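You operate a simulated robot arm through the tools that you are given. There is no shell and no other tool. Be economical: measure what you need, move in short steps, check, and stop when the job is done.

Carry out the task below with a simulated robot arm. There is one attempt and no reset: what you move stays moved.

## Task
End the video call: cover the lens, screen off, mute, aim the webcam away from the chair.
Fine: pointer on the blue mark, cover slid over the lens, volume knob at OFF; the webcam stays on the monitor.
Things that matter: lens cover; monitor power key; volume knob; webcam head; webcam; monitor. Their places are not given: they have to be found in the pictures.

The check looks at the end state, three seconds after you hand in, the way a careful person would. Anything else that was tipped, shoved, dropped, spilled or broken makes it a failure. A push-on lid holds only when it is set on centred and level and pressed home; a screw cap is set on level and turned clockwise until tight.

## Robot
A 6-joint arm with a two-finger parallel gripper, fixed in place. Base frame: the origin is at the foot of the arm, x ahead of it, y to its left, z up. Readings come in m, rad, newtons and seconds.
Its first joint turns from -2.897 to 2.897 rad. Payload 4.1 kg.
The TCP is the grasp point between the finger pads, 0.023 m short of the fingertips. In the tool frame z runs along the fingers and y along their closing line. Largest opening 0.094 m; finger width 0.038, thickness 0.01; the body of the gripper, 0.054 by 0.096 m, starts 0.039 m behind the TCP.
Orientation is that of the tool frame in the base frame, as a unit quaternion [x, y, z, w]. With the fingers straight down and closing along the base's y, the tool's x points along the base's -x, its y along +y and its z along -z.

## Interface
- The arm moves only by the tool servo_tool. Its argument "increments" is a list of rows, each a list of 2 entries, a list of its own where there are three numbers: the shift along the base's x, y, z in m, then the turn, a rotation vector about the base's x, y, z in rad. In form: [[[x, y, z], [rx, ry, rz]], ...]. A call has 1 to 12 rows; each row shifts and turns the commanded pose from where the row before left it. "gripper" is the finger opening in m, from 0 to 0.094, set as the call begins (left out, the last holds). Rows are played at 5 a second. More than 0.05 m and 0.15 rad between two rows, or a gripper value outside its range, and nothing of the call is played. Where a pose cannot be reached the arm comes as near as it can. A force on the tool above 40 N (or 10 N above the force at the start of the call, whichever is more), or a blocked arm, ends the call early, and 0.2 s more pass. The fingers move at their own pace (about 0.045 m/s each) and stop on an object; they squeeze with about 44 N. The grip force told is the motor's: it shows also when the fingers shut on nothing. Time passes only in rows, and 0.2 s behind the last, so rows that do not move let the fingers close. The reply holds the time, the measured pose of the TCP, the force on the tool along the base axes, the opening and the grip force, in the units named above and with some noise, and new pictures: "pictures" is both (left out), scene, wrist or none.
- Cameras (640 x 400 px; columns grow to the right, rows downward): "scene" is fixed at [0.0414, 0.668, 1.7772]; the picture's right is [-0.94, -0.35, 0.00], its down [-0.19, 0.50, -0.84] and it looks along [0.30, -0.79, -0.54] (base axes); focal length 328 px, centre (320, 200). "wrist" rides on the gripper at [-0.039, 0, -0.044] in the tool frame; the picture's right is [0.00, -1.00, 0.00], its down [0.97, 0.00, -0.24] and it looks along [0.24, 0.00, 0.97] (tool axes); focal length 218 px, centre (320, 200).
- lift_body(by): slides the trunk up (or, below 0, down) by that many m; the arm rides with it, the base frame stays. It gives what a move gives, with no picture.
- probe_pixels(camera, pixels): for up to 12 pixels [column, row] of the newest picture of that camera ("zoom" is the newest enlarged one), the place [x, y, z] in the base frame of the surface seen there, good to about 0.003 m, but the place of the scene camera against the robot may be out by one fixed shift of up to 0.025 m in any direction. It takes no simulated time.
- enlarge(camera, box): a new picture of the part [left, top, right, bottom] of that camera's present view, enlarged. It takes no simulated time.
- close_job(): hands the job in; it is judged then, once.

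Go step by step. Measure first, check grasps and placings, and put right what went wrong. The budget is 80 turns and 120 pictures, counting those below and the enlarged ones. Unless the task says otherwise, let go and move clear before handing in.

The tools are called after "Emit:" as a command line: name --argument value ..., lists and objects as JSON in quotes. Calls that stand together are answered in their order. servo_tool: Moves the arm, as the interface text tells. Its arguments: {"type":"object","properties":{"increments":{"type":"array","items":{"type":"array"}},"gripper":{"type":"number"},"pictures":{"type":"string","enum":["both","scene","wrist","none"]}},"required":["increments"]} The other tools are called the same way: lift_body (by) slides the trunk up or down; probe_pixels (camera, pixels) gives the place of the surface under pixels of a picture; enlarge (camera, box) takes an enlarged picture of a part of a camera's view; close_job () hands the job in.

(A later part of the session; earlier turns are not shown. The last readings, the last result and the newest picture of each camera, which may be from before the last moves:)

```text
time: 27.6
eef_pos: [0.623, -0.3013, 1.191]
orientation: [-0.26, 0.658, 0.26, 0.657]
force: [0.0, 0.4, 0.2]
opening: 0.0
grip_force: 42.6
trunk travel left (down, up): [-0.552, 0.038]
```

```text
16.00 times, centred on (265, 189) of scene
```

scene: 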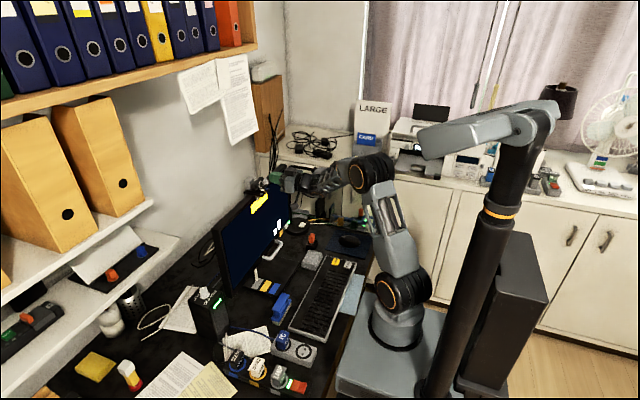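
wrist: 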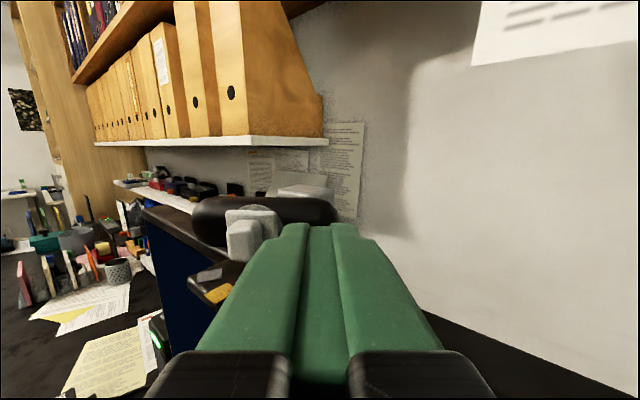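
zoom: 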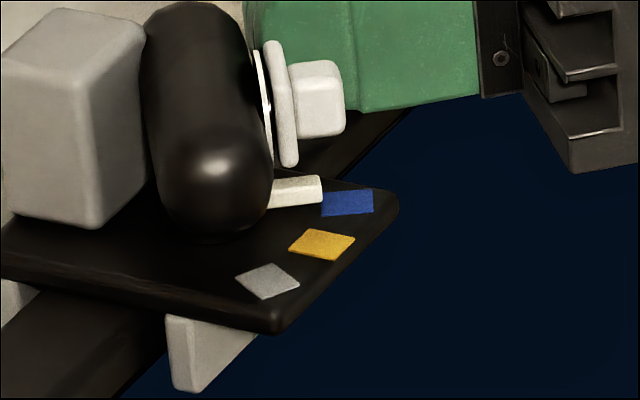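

I'll retreat and take a view from the vertical plane through the pivot and the blue mark, where pointer height doesn't matter.

Emit:
servo_tool --increments '[[[-0.03, -0.025, 0], [0, 0, 0]], [[-0.03, -0.025, 0.015], [0, 0, 0]], [[-0.035, -0.013, 0.03], [0, 0, -0.115]], [[-0.035, -0.01, 0.03], [0, 0, -0.115]], [[-0.035, 0, 0.03], [-0.0696, 0.1215, 0]], [[-0.031, 0, 0.031], [-0.0696, 0.1215, 0]], [[0, 0, 0], [-0.0696, 0.1215, 0]], [[0, 0, 0], [-0.0696, 0.1215, 0]], [[0, 0, 0], [-0.0696, 0.1215, 0]]]' --pictures "wrist"

Emit:
enlarge --camera "wrist" --box '[290, 130, 350, 190]'

```text
time: 29.6
eef_pos: [0.4275, -0.3737, 1.3263]
orientation: [-0.233, 0.877, 0.108, 0.406]
force: [0.2, 0.2, -0.3]
opening: 0.0001
grip_force: 41.8
trunk travel left (down, up): [-0.552, 0.038]
```

wrist: 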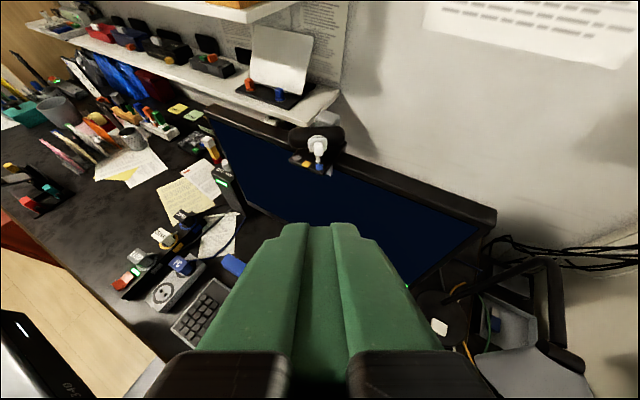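

```text
6.67 times, centred on (320, 160) of wrist
```

zoom: 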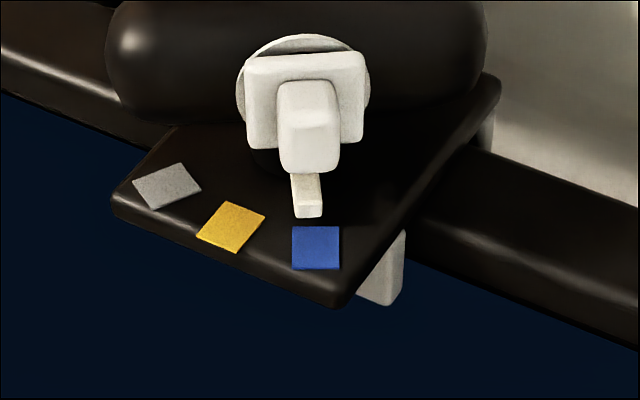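

In this in-plane view the pointer's line ends at about (312,248) against the blue centre (317,248), within about 2°. The cover is centred on the lens. Next is the power key; I'll probe the arm's base height and look at the keys.

Emit:
probe_pixels --camera "scene" --pixels '[[395, 375], [395, 330], [350, 385], [310, 330], [250, 395]]'

Emit:
servo_tool --increments '[[[-0.03, 0, 0], [0, 0, 0]], [[-0.03, -0.02, -0.035], [0, 0, -0.13]], [[0, -0.02, -0.045], [0, 0, -0.13]], [[0, -0.02, -0.045], [0, 0, -0.13]], [[0, -0.02, -0.045], [0, 0, -0.13]]]'

```text
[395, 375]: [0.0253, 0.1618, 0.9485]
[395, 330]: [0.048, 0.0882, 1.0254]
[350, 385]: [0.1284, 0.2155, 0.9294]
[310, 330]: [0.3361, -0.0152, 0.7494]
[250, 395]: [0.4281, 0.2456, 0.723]
```

```text
refused: row 2 steps farther than a row can; nothing moved
```

Emit:
servo_tool --increments '[[[-0.04, 0, 0], [0, 0, 0]], [[-0.01, -0.02, -0.035], [0, 0, -0.13]], [[0, -0.02, -0.04], [0, 0, -0.13]], [[0, -0.02, -0.04], [0, 0, -0.13]], [[0, -0.02, -0.04], [0, 0, -0.13]], [[0, 0, -0.045], [0, 0, 0]], [[0, 0, -0.045], [0, 0, 0]]]'

```text
time: 31.2
eef_pos: [0.3774, -0.4561, 1.0807]
orientation: [0.001, 0.907, 0.0, 0.421]
force: [-0.1, -0.4, 0.0]
opening: 0.0
grip_force: 43.0
trunk travel left (down, up): [-0.552, 0.038]
```

scene: 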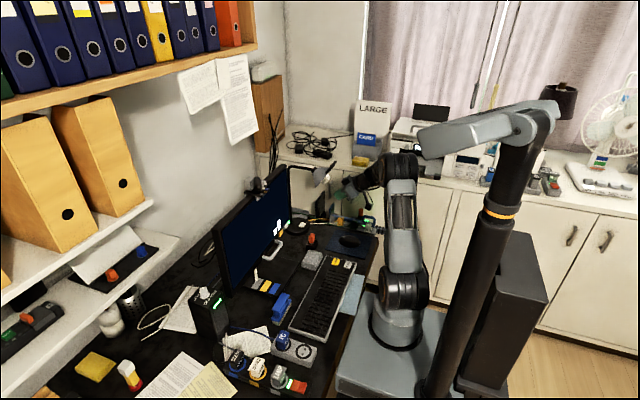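
wrist: 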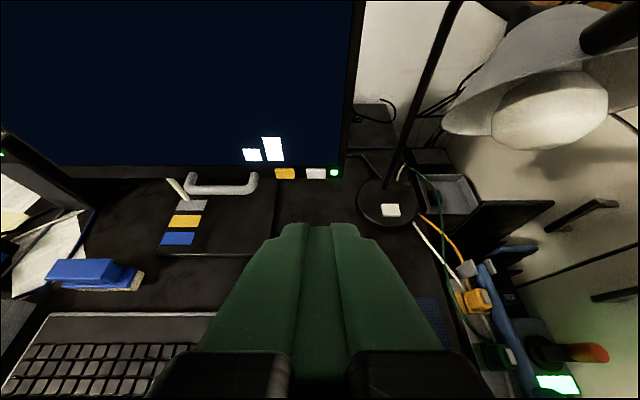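

Emit:
enlarge --camera "wrist" --box '[230, 125, 350, 200]'

Emit:
probe_pixels --camera "wrist" --pixels '[[316, 173], [310, 172], [322, 172], [316, 170], [316, 177], [285, 174], [334, 172], [330, 160], [300, 160], [385, 190], [410, 100], [475, 115]]'

```text
5.33 times, centred on (290, 162) of wrist
```

zoom: 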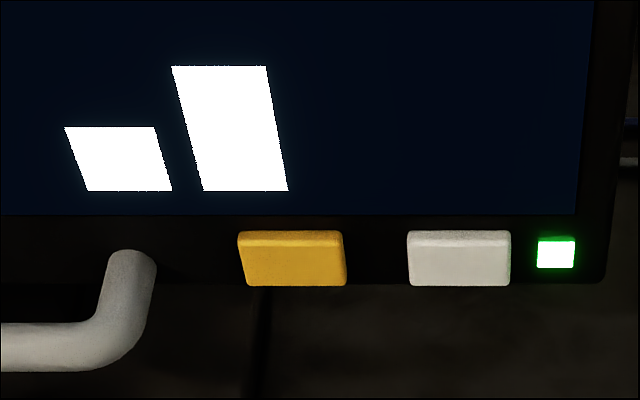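

```text
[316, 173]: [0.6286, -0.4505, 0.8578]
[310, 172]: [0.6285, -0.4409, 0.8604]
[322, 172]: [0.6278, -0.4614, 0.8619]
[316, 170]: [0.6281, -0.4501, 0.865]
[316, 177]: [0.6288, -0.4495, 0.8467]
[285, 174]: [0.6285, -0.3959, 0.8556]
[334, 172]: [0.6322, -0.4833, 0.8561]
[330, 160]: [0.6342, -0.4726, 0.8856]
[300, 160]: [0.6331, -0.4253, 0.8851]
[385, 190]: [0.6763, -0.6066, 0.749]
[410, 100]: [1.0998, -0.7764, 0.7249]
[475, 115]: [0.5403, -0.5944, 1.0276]
```

The white key beside the LED is centred at (0.6285,-0.450,0.858) with the bezel at x≈0.633. I'll level the tool and descend in front of it.

Emit:
servo_tool --increments '[[[0, 0.001, -0.032], [0, -0.14, 0]], [[0, 0.001, -0.032], [0, -0.14, 0]], [[0, 0.001, -0.032], [0, -0.14, 0]], [[0.01, 0.001, -0.032], [0, -0.14, 0]], [[0.02, 0.001, -0.032], [0, -0.138, 0]], [[0.025, 0.001, -0.032], [0, 0, 0]], [[0.03, 0, -0.032], [0, 0, 0]], [[0.045, 0, -0.003], [0, 0, 0]], [[0.04, 0, 0], [0, 0, 0]], [[0, 0, 0], [0, 0, 0]]]'

```text
time: 33.1
eef_pos: [0.521, -0.4512, 0.8622]
orientation: [-0.007, 0.705, -0.005, 0.709]
force: [-0.2, -3.6, 5.6]
opening: 0.0
grip_force: 42.7
trunk travel left (down, up): [-0.552, 0.038]
stopped in row 9: the force on the tool passed its limit (the readings are from after the stop); the commanded pose is now the measured one
```

scene: 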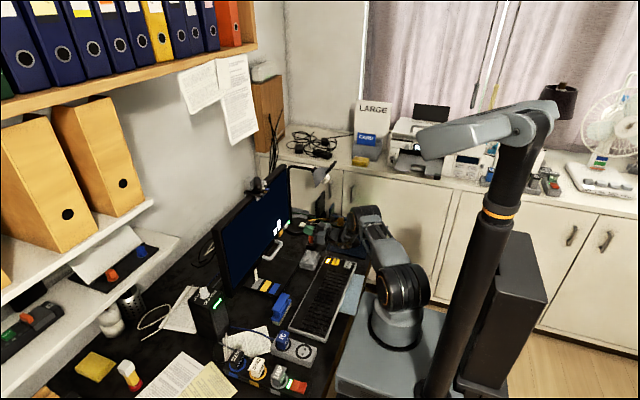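
wrist: 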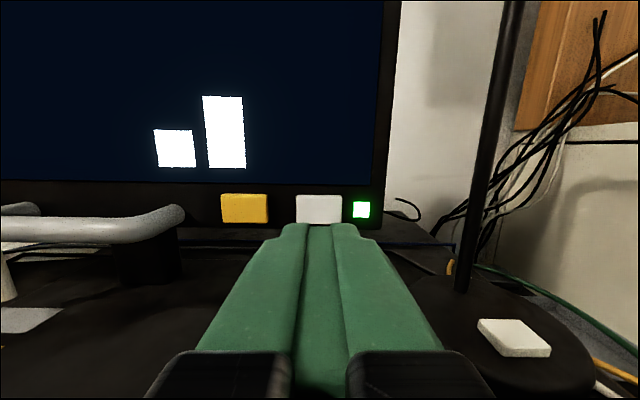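

The call stopped on force at x=0.521, away from the monitor, so something further back on the arm must be touching. I'll look.

Emit:
enlarge --camera "scene" --box '[280, 190, 430, 290]'

```text
4.00 times, centred on (355, 240) of scene
```

zoom: 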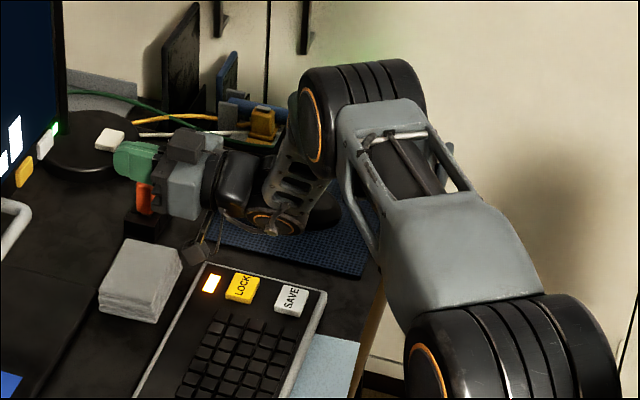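

A light beside the LOCK key is lit, so part of the wrist seems to have pressed it. I'll lift straight up and inspect.

Emit:
servo_tool --increments '[[[0, 0, 0.02], [0, 0, 0]], [[0, 0, 0.03], [0, 0, 0]], [[0, 0, 0.04], [0, 0, 0]], [[0, 0, 0.04], [0, 0, 0]]]'

Emit:
enlarge --camera "scene" --box '[280, 200, 400, 280]'

```text
time: 34.1
eef_pos: [0.5145, -0.4506, 0.9916]
orientation: [-0.002, 0.706, -0.006, 0.708]
force: [-0.5, 0.0, 0.6]
opening: 0.0
grip_force: 42.4
trunk travel left (down, up): [-0.552, 0.038]
```

scene: 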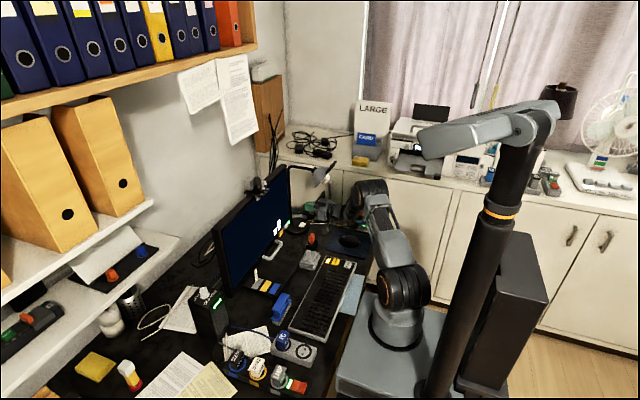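
wrist: 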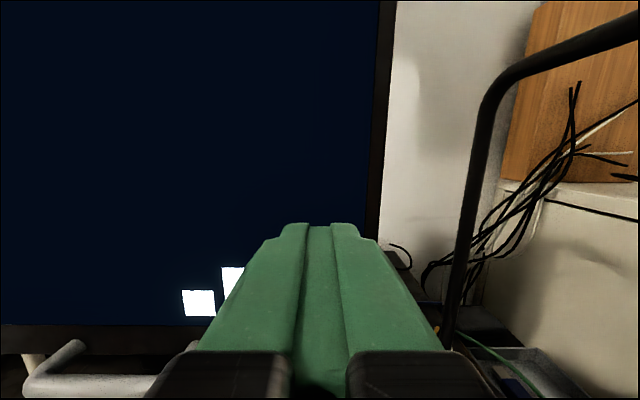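

```text
5.00 times, centred on (340, 240) of scene
```

zoom: 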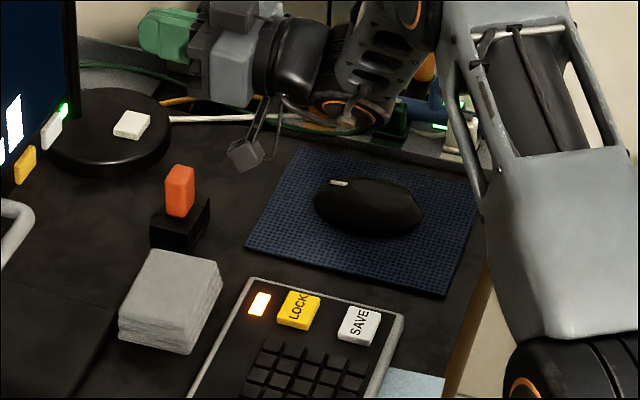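

The LOCK light did come on. A small box hangs under the gripper, at zoom (245,155). I'll measure it along with the LOCK key and the neighbouring items.

Emit:
probe_pixels --camera "zoom" --pixels '[[245, 157], [240, 150], [298, 308], [258, 303], [360, 323], [360, 200], [180, 185], [170, 290], [262, 110], [345, 110], [180, 30], [230, 90]]'

Emit:
enlarge --camera "scene" --box '[295, 190, 375, 240]'

```text
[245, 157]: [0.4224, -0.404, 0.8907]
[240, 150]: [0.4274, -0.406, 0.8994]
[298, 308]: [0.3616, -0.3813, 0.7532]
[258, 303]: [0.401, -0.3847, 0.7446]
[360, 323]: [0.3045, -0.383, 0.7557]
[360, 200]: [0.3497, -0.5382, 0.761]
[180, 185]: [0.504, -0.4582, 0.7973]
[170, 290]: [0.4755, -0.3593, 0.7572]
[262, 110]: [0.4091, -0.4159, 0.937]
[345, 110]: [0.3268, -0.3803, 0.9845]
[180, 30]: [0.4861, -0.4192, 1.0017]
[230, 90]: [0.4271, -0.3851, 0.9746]
```

```text
8.00 times, centred on (335, 215) of scene
```

zoom: 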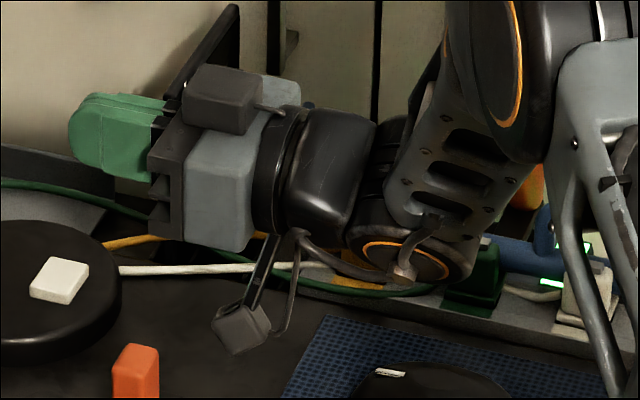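

The hanging box is about 0.1 m below the tool axis, and it swept over LOCK. If I pitch the tool 40° down, the box rides near TCP height and clears everything. I'll approach the power key that way, then put LOCK back.

Emit:
servo_tool --increments '[[[-0.02, 0, 0], [0, 0.14, 0]], [[-0.02, 0, 0], [0, 0.14, 0]], [[0, 0, 0], [0, 0.14, 0]], [[0, 0, 0], [0, 0.14, 0]], [[0, 0, 0], [0, 0.14, 0]], [[0.01, 0, -0.045], [0, 0, 0]], [[0.02, 0, -0.045], [0, 0, 0]], [[0.03, 0, -0.04], [0, 0, 0]], [[0.03, 0, 0], [0, 0, 0]], [[0.02, 0, 0], [0, 0, 0]], [[0, 0, 0], [0, 0, 0]]]'

Emit:
enlarge --camera "scene" --box '[280, 190, 400, 270]'

```text
time: 36.5
eef_pos: [0.5845, -0.4538, 0.8606]
orientation: [-0.005, 0.906, -0.004, 0.424]
force: [0.0, -0.7, 0.2]
opening: 0.0001
grip_force: 42.4
trunk travel left (down, up): [-0.552, 0.038]
```

scene: 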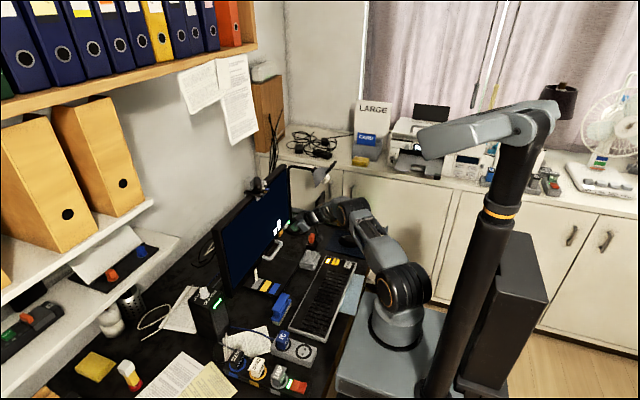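
wrist: 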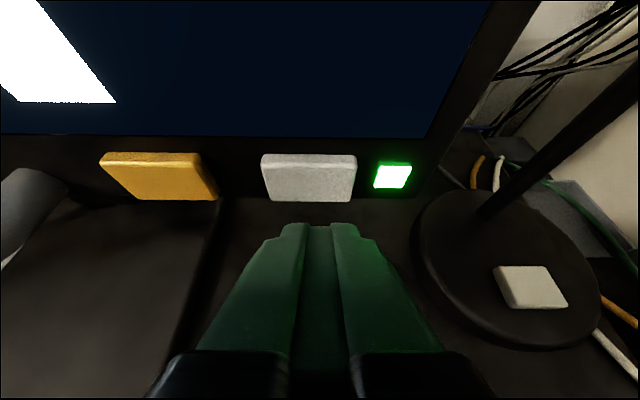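

```text
5.00 times, centred on (340, 230) of scene
```

zoom: 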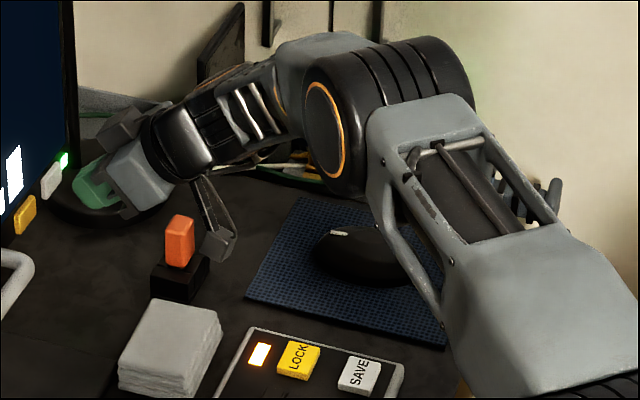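

Clear view of the key at (310,178). I'll check its position and the fingertip's.

Emit:
probe_pixels --camera "wrist" --pixels '[[310, 185], [310, 170], [310, 195], [310, 157], [268, 180], [352, 185], [320, 228], [295, 228], [392, 176], [345, 240]]'

```text
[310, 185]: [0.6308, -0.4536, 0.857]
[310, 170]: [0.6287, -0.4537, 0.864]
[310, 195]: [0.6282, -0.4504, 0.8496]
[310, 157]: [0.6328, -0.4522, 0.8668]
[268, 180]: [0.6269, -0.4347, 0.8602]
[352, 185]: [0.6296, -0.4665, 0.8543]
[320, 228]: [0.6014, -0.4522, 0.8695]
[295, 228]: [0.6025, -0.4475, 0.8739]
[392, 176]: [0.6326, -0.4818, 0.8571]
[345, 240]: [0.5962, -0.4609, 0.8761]
```

Key centre is z≈0.857. I'll drop 6 mm and press forward in small steps.

Emit:
servo_tool --increments '[[[0.004, 0.002, -0.006], [0, 0, 0]], [[0.004, 0, 0], [0, 0, 0]], [[0.003, 0, 0], [0, 0, 0]], [[0.002, 0, 0], [0, 0, 0]], [[0.002, 0, 0], [0, 0, 0]], [[0, 0, 0], [0, 0, 0]]]' --pictures "wrist"

```text
time: 37.9
eef_pos: [0.5997, -0.4524, 0.8536]
orientation: [-0.005, 0.906, -0.005, 0.424]
force: [0.0, 0.1, 0.3]
opening: 0.0
grip_force: 42.7
trunk travel left (down, up): [-0.552, 0.038]
```

wrist: 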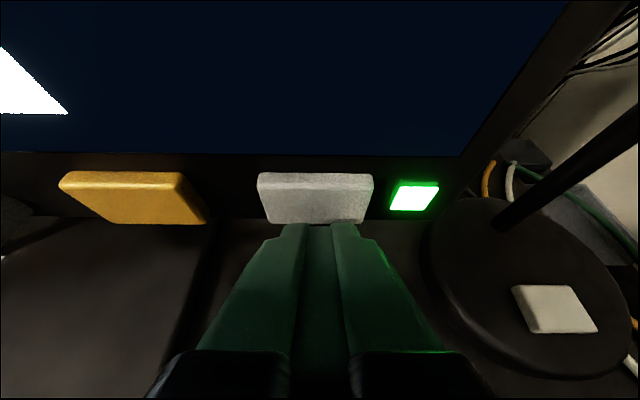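

Emit:
servo_tool --increments '[[[0.002, 0, 0.002], [0, 0, 0]], [[0.002, 0, 0], [0, 0, 0]], [[0.002, 0, 0], [0, 0, 0]], [[0, 0, 0], [0, 0, 0]]]' --pictures "wrist"

```text
time: 38.9
eef_pos: [0.6059, -0.4514, 0.8563]
orientation: [-0.004, 0.906, -0.005, 0.424]
force: [-7.6, 1.9, 0.1]
opening: 0.0001
grip_force: 42.9
trunk travel left (down, up): [-0.552, 0.038]
```

wrist: 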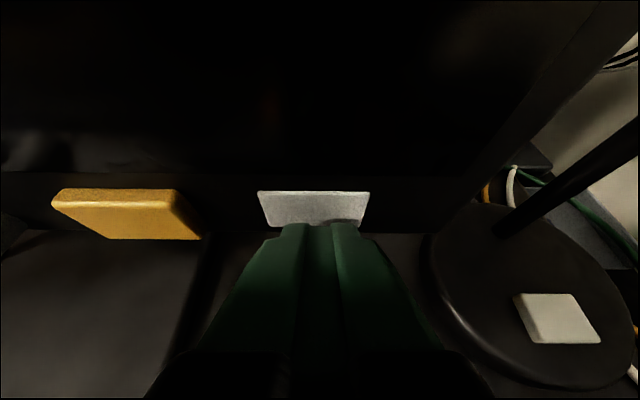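

Pressing with 7.6 N made the screen and LED go off. I'll retreat straight back and up, and check that it stays off.

Emit:
servo_tool --increments '[[[-0.01, 0, 0], [0, 0, 0]], [[-0.03, 0, 0.01], [0, 0, 0]], [[-0.035, 0, 0.03], [0, 0, 0]], [[-0.03, 0, 0.035], [0, 0, 0]], [[-0.03, 0, 0.035], [0, 0, 0]], [[-0.03, 0, 0.035], [0, 0, 0]], [[-0.02, 0.02, 0.04], [0, 0, 0]]]'

Emit:
enlarge --camera "scene" --box '[180, 160, 380, 300]'

```text
time: 40.5
eef_pos: [0.4209, -0.4298, 1.0453]
orientation: [-0.005, 0.906, -0.004, 0.423]
force: [0.9, 0.3, 0.4]
opening: 0.0001
grip_force: 42.4
trunk travel left (down, up): [-0.552, 0.038]
```

scene: 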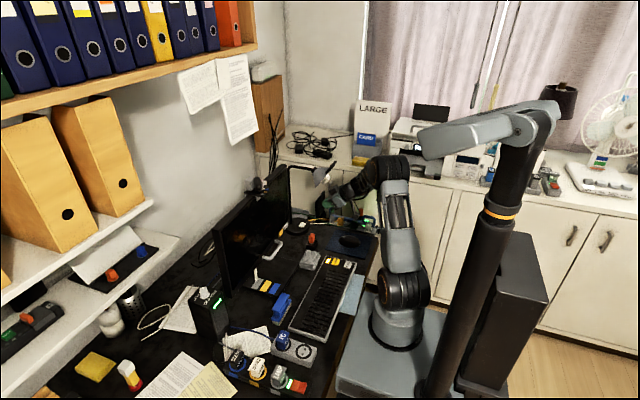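
wrist: 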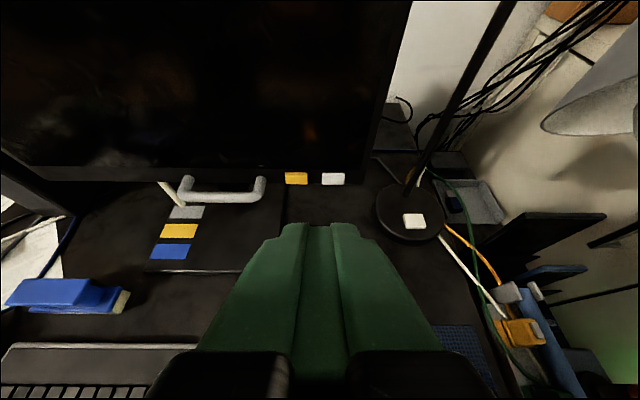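

```text
2.86 times, centred on (280, 230) of scene
```

zoom: 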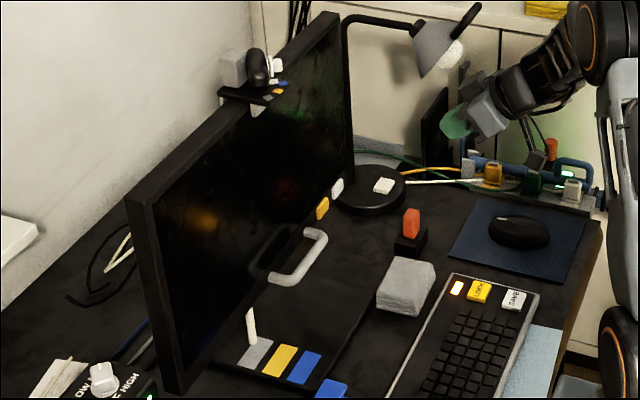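

The screen stays off and the webcam is fine. Now I'll turn the tool to vertical to look at the LOCK key and restore it.

Emit:
servo_tool --increments '[[[-0.015, 0.005, 0], [0, 0.145, 0]], [[-0.015, 0.005, 0], [0, 0.145, 0]], [[-0.015, 0.005, 0], [0, 0.145, 0]], [[-0.015, 0, 0], [0, 0.145, 0]], [[-0.015, 0, 0], [0, 0.145, 0]], [[-0.015, 0, 0], [0, 0.145, 0]], [[0, 0, -0.04], [0, 0, 0]], [[0, 0, -0.04], [0, 0, 0]]]' --pictures "wrist"

```text
time: 42.3
eef_pos: [0.3325, -0.4188, 0.959]
orientation: [-0.006, 1.0, -0.003, 0.002]
force: [-0.3, -0.4, -0.4]
opening: 0.0
grip_force: 43.1
trunk travel left (down, up): [-0.552, 0.038]
```

wrist: 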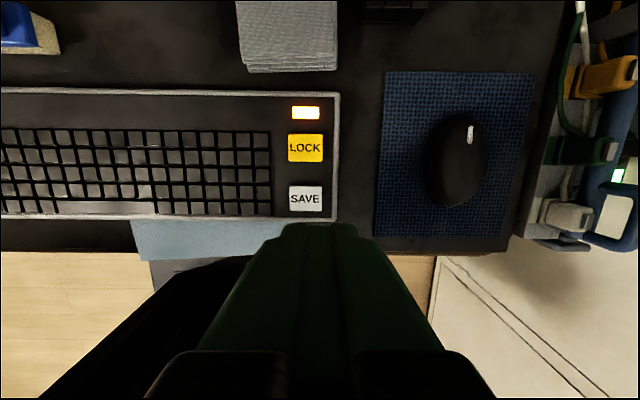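

The keyboard, mouse and pad look unshifted compared with the first picture; only LOCK is lit. I'll probe the key.

Emit:
probe_pixels --camera "wrist" --pixels '[[305, 148], [295, 140], [315, 156], [305, 198], [305, 112]]'

```text
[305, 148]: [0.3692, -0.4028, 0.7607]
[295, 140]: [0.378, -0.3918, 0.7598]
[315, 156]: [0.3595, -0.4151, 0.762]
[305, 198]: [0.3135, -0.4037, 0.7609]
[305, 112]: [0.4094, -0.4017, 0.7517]
```

Emit:
servo_tool --increments '[[[0.0365, 0.0153, 0], [0, 0, 0]], [[0, 0, -0.045], [0, 0, 0]], [[0, 0, -0.045], [0, 0, 0]], [[0, 0, -0.045], [0, 0, 0]], [[0, 0, -0.025], [0, 0, 0]], [[0, 0, -0.008], [0, 0, 0]], [[0, 0, 0], [0, 0, 0]]]' --pictures "wrist"

```text
time: 43.9
eef_pos: [0.3687, -0.4017, 0.7938]
orientation: [-0.006, 1.0, -0.002, 0.004]
force: [-0.1, -0.5, -0.3]
opening: 0.0003
grip_force: 42.8
trunk travel left (down, up): [-0.552, 0.038]
```

wrist: 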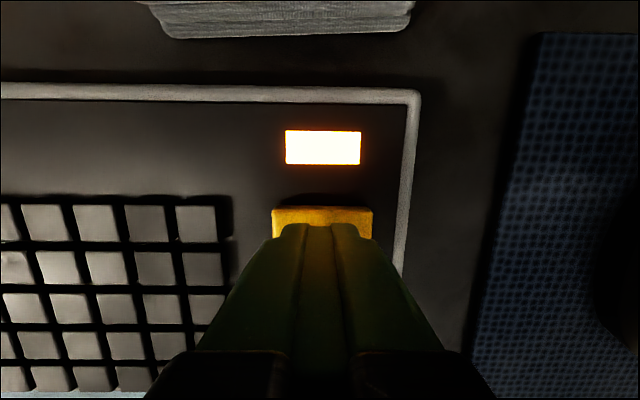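

Emit:
servo_tool --increments '[[[0, 0, -0.005], [0, 0, 0]], [[0, 0, -0.003], [0, 0, 0]], [[0, 0, -0.002], [0, 0, 0]], [[0, 0, -0.002], [0, 0, 0]], [[0, 0, 0], [0, 0, 0]]]' --pictures "wrist"

```text
time: 45.1
eef_pos: [0.3685, -0.4014, 0.7808]
orientation: [-0.006, 1.0, -0.001, 0.002]
force: [0.7, -0.3, 1.6]
opening: 0.0
grip_force: 42.3
trunk travel left (down, up): [-0.552, 0.038]
```

wrist: 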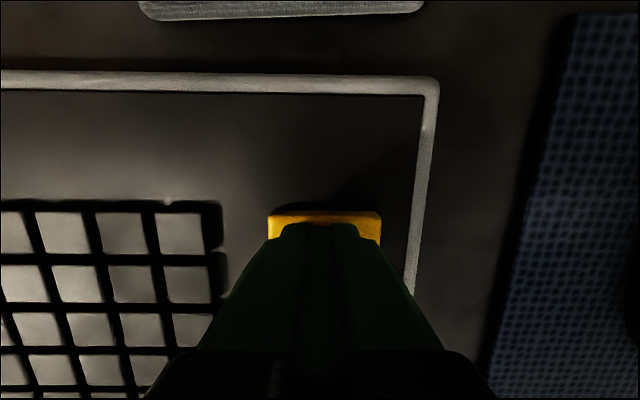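

LOCK is off again. I'll lift clear and travel to above and in front of the volume knob near (0.67,0.07,0.95).

Emit:
servo_tool --increments '[[[0, 0, 0.03], [0, 0, 0]], [[0, 0, 0.045], [0, 0, 0]], [[0, 0, 0.045], [0, 0, 0]], [[0, 0.02, 0.045], [0, 0, 0]], [[0, 0.03, 0.04], [0, 0, 0]], [[0, 0.04, 0.025], [0, 0, 0]], [[0, 0.05, 0], [0, 0, 0]], [[0, 0.05, 0], [0, 0, 0]], [[0, 0.05, 0], [0, 0, 0]], [[0, 0.05, 0], [0, 0, 0]], [[0, 0.05, 0], [0, 0, 0]], [[0, 0.05, 0], [0, 0, 0]]]' --pictures "scene"

Emit:
enlarge --camera "scene" --box '[280, 200, 400, 280]'

```text
time: 47.7
eef_pos: [0.3647, -0.0114, 1.0091]
orientation: [-0.006, 1.0, -0.002, 0.002]
force: [-0.4, -0.2, -0.2]
opening: 0.0
grip_force: 42.0
trunk travel left (down, up): [-0.552, 0.038]
```

scene: 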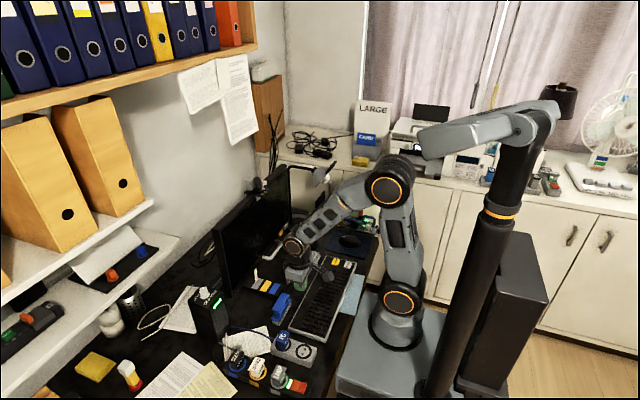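

```text
5.00 times, centred on (340, 240) of scene
```

zoom: 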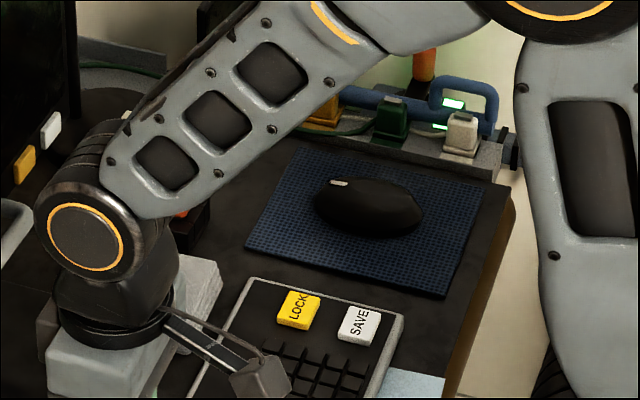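

LOCK is dark and nothing has shifted. I'll move to a viewing pose near the speaker.

Emit:
servo_tool --increments '[[[0, 0.03, 0.035], [0, 0, 0]], [[0, 0.03, 0.035], [0, 0, 0]], [[0.03, 0.02, 0], [0, 0, 0]], [[0.05, 0, 0], [0, 0, 0]], [[0.05, 0, 0], [0, 0, 0]], [[0.05, 0, 0], [0, 0, 0]]]'

Emit:
enlarge --camera "wrist" --box '[260, 90, 380, 230]'

```text
time: 49.1
eef_pos: [0.5487, 0.0686, 1.0806]
orientation: [-0.006, 1.0, -0.002, 0.001]
force: [0.6, -0.7, 1.6]
opening: 0.0001
grip_force: 42.4
trunk travel left (down, up): [-0.552, 0.038]
```

scene: 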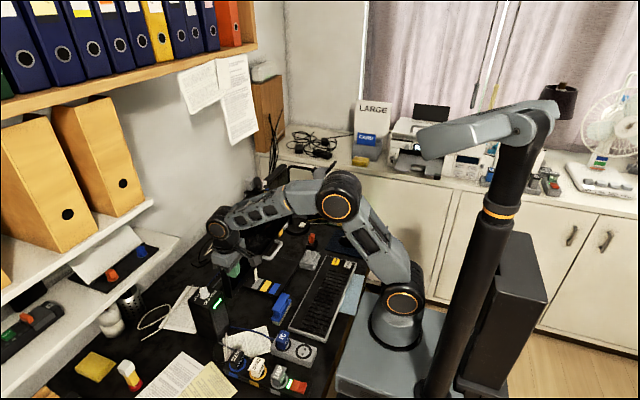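
wrist: 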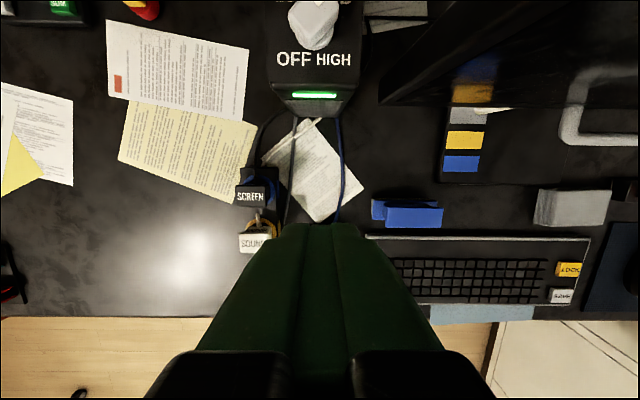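

```text
2.86 times, centred on (320, 160) of wrist
```

zoom: 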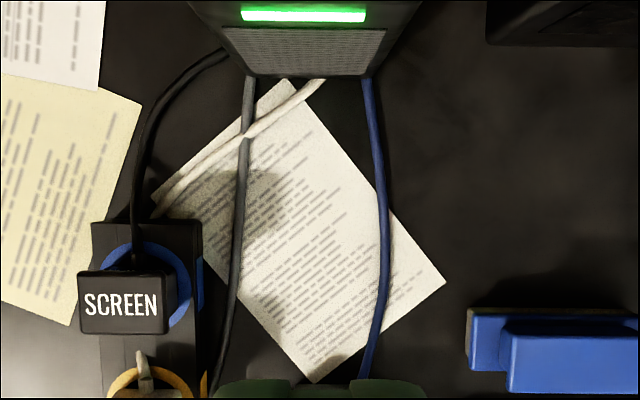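

Emit:
servo_tool --increments '[[[0.03, 0, 0.02], [0, -0.1, 0]], [[0.03, 0, 0], [0, -0.1, 0]], [[0, 0, 0], [0, -0.1, 0]]]'

Emit:
enlarge --camera "wrist" --box '[260, 80, 380, 200]'

Emit:
enlarge --camera "scene" --box '[160, 170, 300, 320]'

```text
time: 49.9
eef_pos: [0.607, 0.07, 1.1014]
orientation: [-0.005, 0.988, -0.003, 0.153]
force: [0.0, -0.1, 0.5]
opening: 0.0
grip_force: 42.5
trunk travel left (down, up): [-0.552, 0.038]
```

scene: 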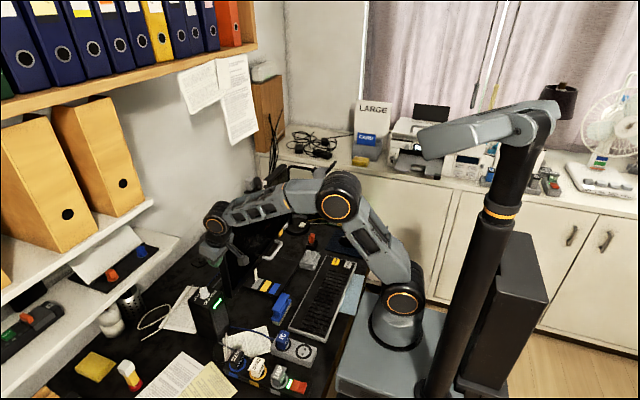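
wrist: 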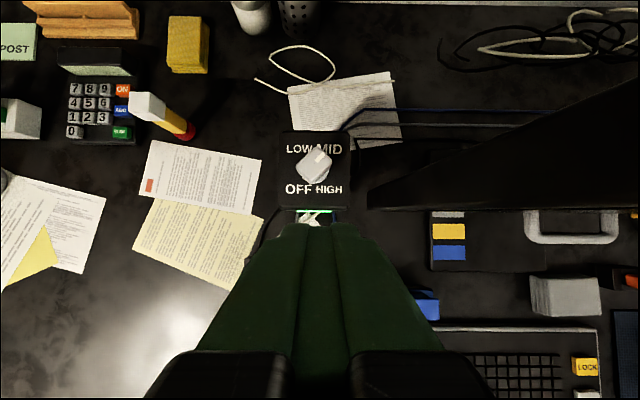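

```text
3.33 times, centred on (320, 140) of wrist
```

zoom: 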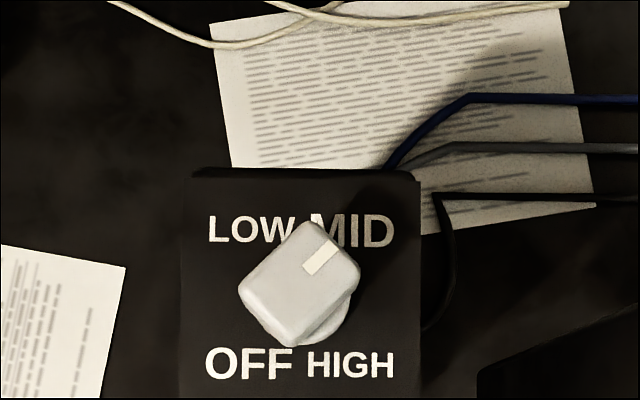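

```text
2.67 times, centred on (230, 245) of scene
```

zoom: 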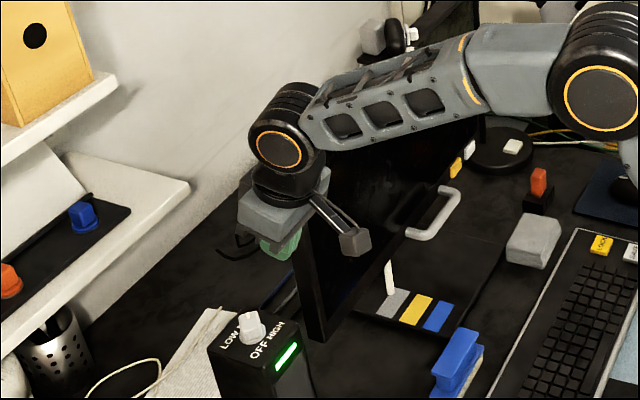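

The knob points at MID, and OFF is diametrically opposite. Turning counterclockwise (MID→LOW→OFF) is the natural path. I'll measure the knob.

Emit:
probe_pixels --camera "zoom" --pixels '[[250, 245], [240, 370]]'

Emit:
probe_pixels --camera "wrist" --pixels '[[314, 165], [318, 156], [309, 172], [322, 162], [299, 149], [329, 149], [299, 188], [329, 189], [368, 200], [480, 20], [380, 20], [620, 110]]'

Emit:
enlarge --camera "wrist" --box '[275, 125, 355, 205]'

```text
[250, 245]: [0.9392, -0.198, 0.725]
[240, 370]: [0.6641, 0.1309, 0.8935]
```

```text
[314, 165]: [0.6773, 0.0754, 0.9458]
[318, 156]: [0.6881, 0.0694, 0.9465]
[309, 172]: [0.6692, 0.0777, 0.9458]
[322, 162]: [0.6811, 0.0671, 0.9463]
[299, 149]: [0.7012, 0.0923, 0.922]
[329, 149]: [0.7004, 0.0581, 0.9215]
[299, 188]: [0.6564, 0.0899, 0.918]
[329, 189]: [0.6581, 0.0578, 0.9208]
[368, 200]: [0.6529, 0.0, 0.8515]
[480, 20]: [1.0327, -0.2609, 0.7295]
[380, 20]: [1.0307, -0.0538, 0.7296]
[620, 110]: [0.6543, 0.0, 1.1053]
```

```text
5.00 times, centred on (315, 165) of wrist
```

zoom: 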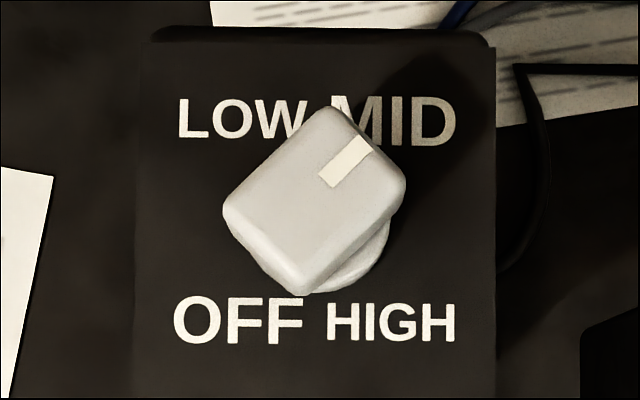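

The knob axis is at (0.679,0.0745), top z 0.946, speaker top 0.920, and the monitor's edge is at y=0.0. To keep the hanging box away from the monitor I'll turn it in two grips. First I'll go above it with yaw -45° and the gripper half open.

Emit:
servo_tool --increments '[[[0, 0, 0], [0, 0.1, 0]], [[0.02, 0.0045, 0], [0, 0.1, 0]], [[0.025, 0, 0], [0, 0.1, 0]], [[0.027, 0, 0], [0, 0, -0.131]], [[0, 0, 0], [0, 0, -0.131]], [[0, 0, 0], [0, 0, -0.131]], [[0, 0, 0], [0, 0, -0.131]], [[0, 0, -0.02], [0, 0, -0.131]], [[0, 0, -0.04], [0, 0, -0.13]], [[0, 0, 0], [0, 0, 0]]]' --gripper 0.045

Emit:
enlarge --camera "scene" --box '[160, 190, 280, 320]'

```text
time: 52.1
eef_pos: [0.6809, 0.0732, 1.0421]
orientation: [0.378, 0.926, -0.003, 0.002]
force: [-1.1, -0.3, 0.2]
opening: 0.0449
grip_force: 0.0
trunk travel left (down, up): [-0.552, 0.038]
```

scene: 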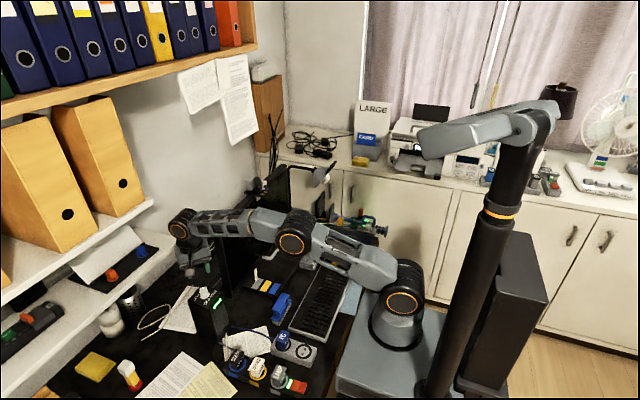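
wrist: 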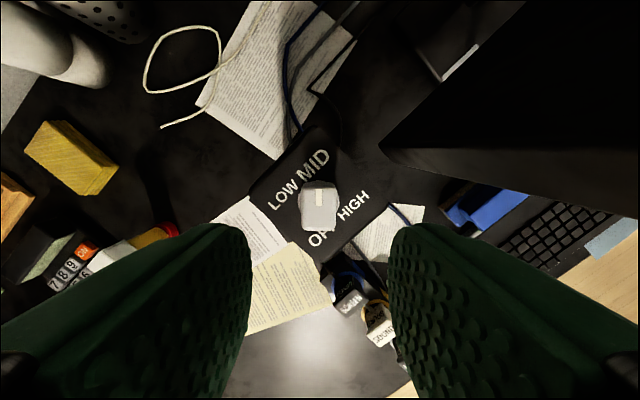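

```text
3.08 times, centred on (220, 255) of scene
```

zoom: 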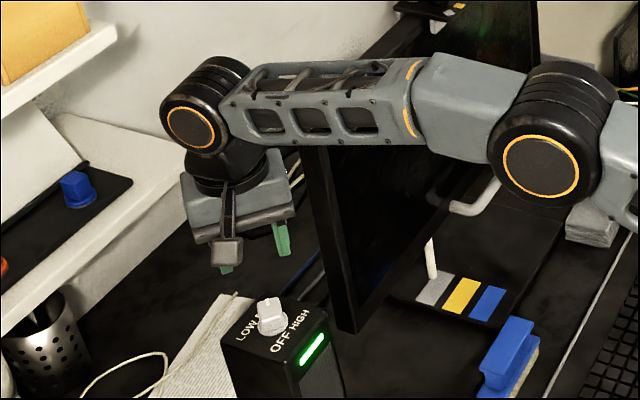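

Before descending I'll check the forearm's clearance from the monitor corner.

Emit:
probe_pixels --camera "zoom" --pixels '[[190, 125], [260, 140], [330, 140], [410, 138], [480, 140], [320, 70], [320, 150], [300, 110], [230, 250], [540, 160]]'

Emit:
probe_pixels --camera "wrist" --pixels '[[319, 197], [319, 188], [319, 205], [312, 205], [328, 205], [285, 196], [313, 164], [318, 236], [352, 203], [385, 148]]'

```text
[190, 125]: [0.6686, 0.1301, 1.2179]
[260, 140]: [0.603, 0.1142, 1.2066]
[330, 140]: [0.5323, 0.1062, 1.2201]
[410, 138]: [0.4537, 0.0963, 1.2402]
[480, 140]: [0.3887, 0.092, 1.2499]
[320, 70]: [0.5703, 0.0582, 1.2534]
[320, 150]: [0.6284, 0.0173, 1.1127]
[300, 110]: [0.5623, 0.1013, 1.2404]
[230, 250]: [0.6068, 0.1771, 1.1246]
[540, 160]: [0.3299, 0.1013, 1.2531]
```

```text
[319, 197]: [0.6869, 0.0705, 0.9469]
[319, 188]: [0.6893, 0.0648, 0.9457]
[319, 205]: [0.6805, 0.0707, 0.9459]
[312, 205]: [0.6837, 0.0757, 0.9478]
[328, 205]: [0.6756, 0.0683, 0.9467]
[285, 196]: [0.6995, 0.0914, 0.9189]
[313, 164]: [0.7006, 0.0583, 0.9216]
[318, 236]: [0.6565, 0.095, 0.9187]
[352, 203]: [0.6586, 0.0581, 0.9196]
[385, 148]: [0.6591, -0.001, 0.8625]
```

Emit:
probe_pixels --camera "zoom" --pixels '[[260, 68], [270, 66], [300, 64], [340, 62], [380, 61], [215, 62], [235, 68], [245, 75], [200, 62], [285, 66], [250, 90], [400, 60]]'

Emit:
enlarge --camera "scene" --box '[165, 195, 265, 260]'

```text
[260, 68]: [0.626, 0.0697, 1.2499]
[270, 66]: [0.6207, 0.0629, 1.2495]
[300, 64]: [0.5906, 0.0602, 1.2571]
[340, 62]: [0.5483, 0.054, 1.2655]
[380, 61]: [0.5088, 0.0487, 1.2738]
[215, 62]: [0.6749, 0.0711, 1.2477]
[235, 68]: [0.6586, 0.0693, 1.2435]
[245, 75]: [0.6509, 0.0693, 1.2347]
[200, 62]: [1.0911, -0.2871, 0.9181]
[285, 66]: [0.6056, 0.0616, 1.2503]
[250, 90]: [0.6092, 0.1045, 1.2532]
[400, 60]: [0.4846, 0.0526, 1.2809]
```

```text
6.15 times, centred on (215, 228) of scene
```

zoom: 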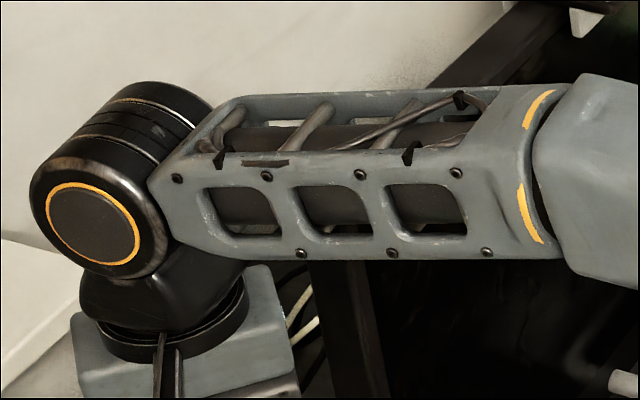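

The forearm clears the monitor edge by about 4 cm in the same camera's frame. I'll descend over the knob.

Emit:
servo_tool --increments '[[[-0.002, 0.0015, -0.03], [0, 0, 0]], [[0, 0, -0.03], [0, 0, 0]], [[0, 0, -0.02], [0, 0, 0]], [[0, 0, -0.009], [0, 0, 0]], [[0, 0, 0], [0, 0, 0]]]'

```text
time: 53.3
eef_pos: [0.6775, 0.0739, 0.9535]
orientation: [0.377, 0.926, -0.002, 0.001]
force: [0.3, -0.2, 0.0]
opening: 0.0452
grip_force: 0.0
trunk travel left (down, up): [-0.552, 0.038]
```

scene: 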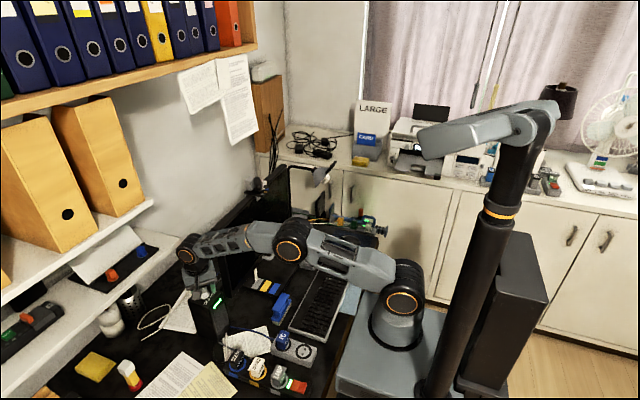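
wrist: 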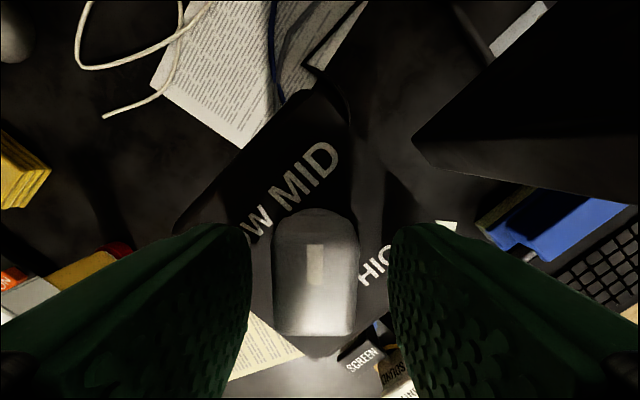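

The knob is centred between the pads. Closing.

Emit:
servo_tool --increments '[[[0, 0, 0], [0, 0, 0]], [[0, 0, 0], [0, 0, 0]], [[0, 0, 0], [0, 0, 0]], [[0, 0, 0], [0, 0, 0]]]' --gripper 0.012 --pictures "wrist"

```text
time: 54.3
eef_pos: [0.6773, 0.0757, 0.9527]
orientation: [0.377, 0.926, -0.003, 0.002]
force: [3.6, 3.0, 0.3]
opening: 0.0234
grip_force: 44.0
trunk travel left (down, up): [-0.552, 0.038]
```

wrist: 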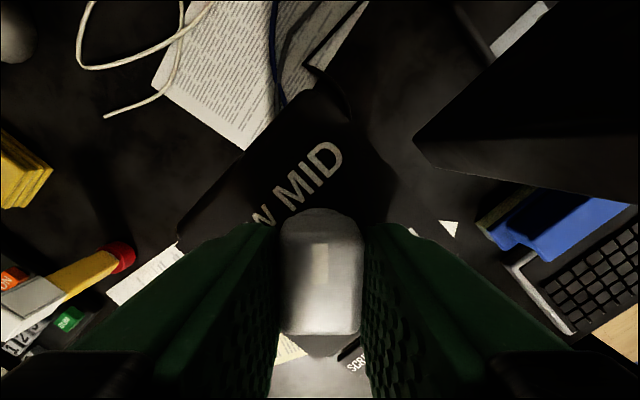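

Gripped (opening 0.0234). I'll relieve the slight side force and turn counterclockwise.

Emit:
servo_tool --increments '[[[0.001, 0.0005, 0], [0, 0, 0]], [[0, 0, 0], [0, 0, 0.1]], [[0, 0, 0], [0, 0, 0.13]], [[0, 0, 0], [0, 0, 0.13]], [[0, 0, 0], [0, 0, 0.13]], [[0, 0, 0], [0, 0, 0.13]], [[0, 0, 0], [0, 0, 0]]]'

Emit:
enlarge --camera "scene" --box '[160, 230, 260, 340]'

```text
time: 55.9
eef_pos: [0.6772, 0.075, 0.9524]
orientation: [0.076, 0.997, -0.002, 0.001]
force: [-3.0, -2.7, 3.8]
opening: 0.0234
grip_force: 43.9
trunk travel left (down, up): [-0.552, 0.038]
```

scene: 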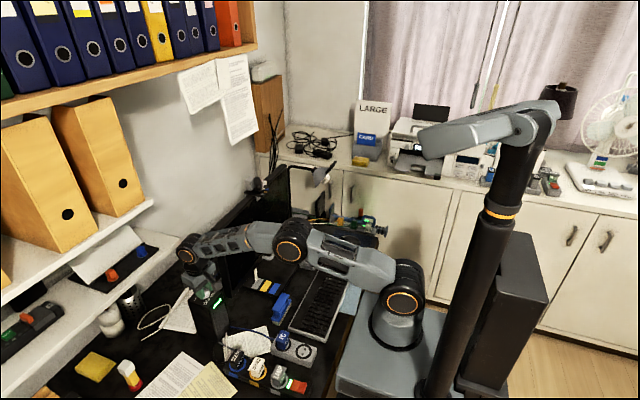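
wrist: 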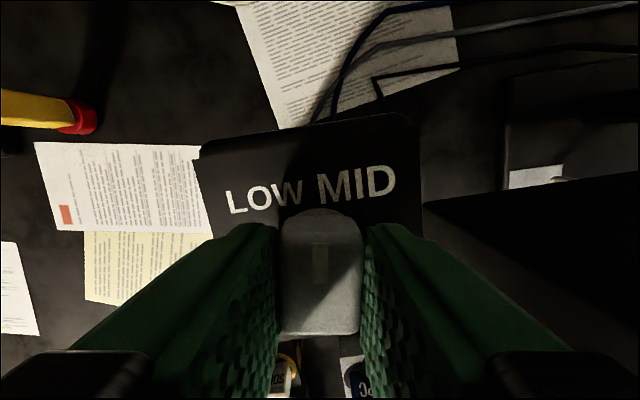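

```text
3.64 times, centred on (210, 285) of scene
```

zoom: 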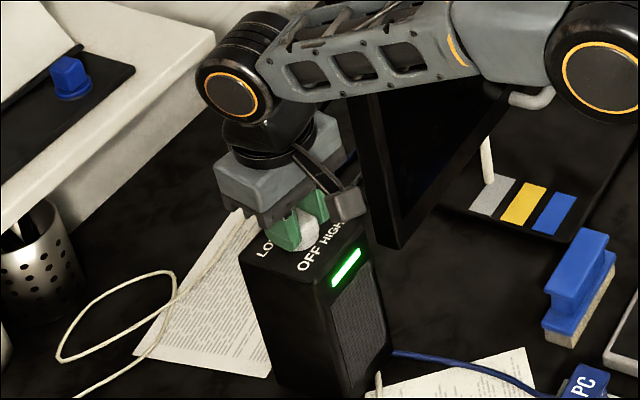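

The knob turns with the gripper and the speaker stays put. I'll go on about 0.52 rad, then regrasp.

Emit:
servo_tool --increments '[[[0, 0, 0], [0, 0, 0.13]], [[0, 0, 0], [0, 0, 0.13]], [[0, 0, 0], [0, 0, 0.13]], [[0, 0, 0], [0, 0, 0.13]], [[0, 0, 0], [0, 0, 0]]]' --pictures "wrist"

Emit:
enlarge --camera "scene" --box '[160, 230, 260, 340]'

```text
time: 57.1
eef_pos: [0.6795, 0.0756, 0.9538]
orientation: [-0.183, 0.983, -0.002, 0.003]
force: [4.0, -3.1, 4.9]
opening: 0.0234
grip_force: 44.2
trunk travel left (down, up): [-0.552, 0.038]
```

wrist: 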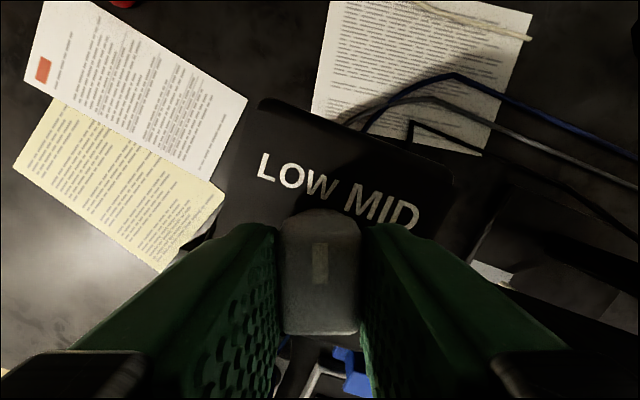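

```text
3.64 times, centred on (210, 285) of scene
```

zoom: 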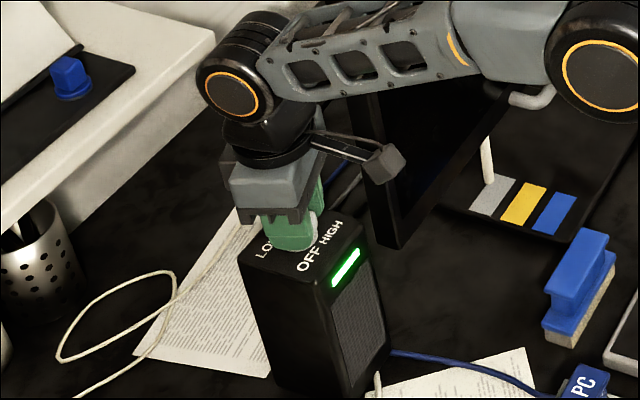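

The knob has turned 66°, with 114° remaining. I'll release, lift, and spin the tool back 180° for the second grip.

Emit:
servo_tool --increments '[[[0, 0, 0], [0, 0, 0]], [[0, 0, 0], [0, 0, 0]], [[0, 0, 0.03], [0, 0, 0]], [[0, 0, 0.03], [0, 0, 0]], [[0, 0, 0], [0, 0, -0.145]], [[0, 0, 0], [0, 0, -0.145]], [[0, 0, 0], [0, 0, -0.145]], [[0, 0, 0], [0, 0, -0.145]], [[0, 0, 0], [0, 0, -0.145]], [[0, 0, 0], [0, 0, -0.145]], [[0, 0, 0], [0, 0, -0.145]], [[0, 0, 0], [0, 0, -0.145]]]' --gripper 0.05 --pictures "wrist"

```text
time: 59.7
eef_pos: [0.679, 0.0746, 1.0113]
orientation: [0.388, 0.922, -0.002, 0.001]
force: [-0.4, -0.3, -0.1]
opening: 0.0504
grip_force: 0.0
trunk travel left (down, up): [-0.552, 0.038]
```

wrist: 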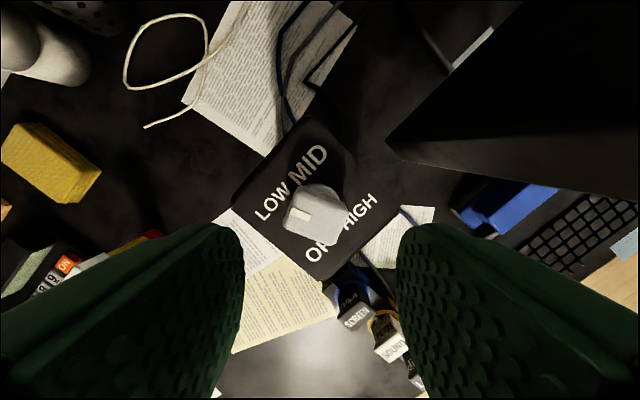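

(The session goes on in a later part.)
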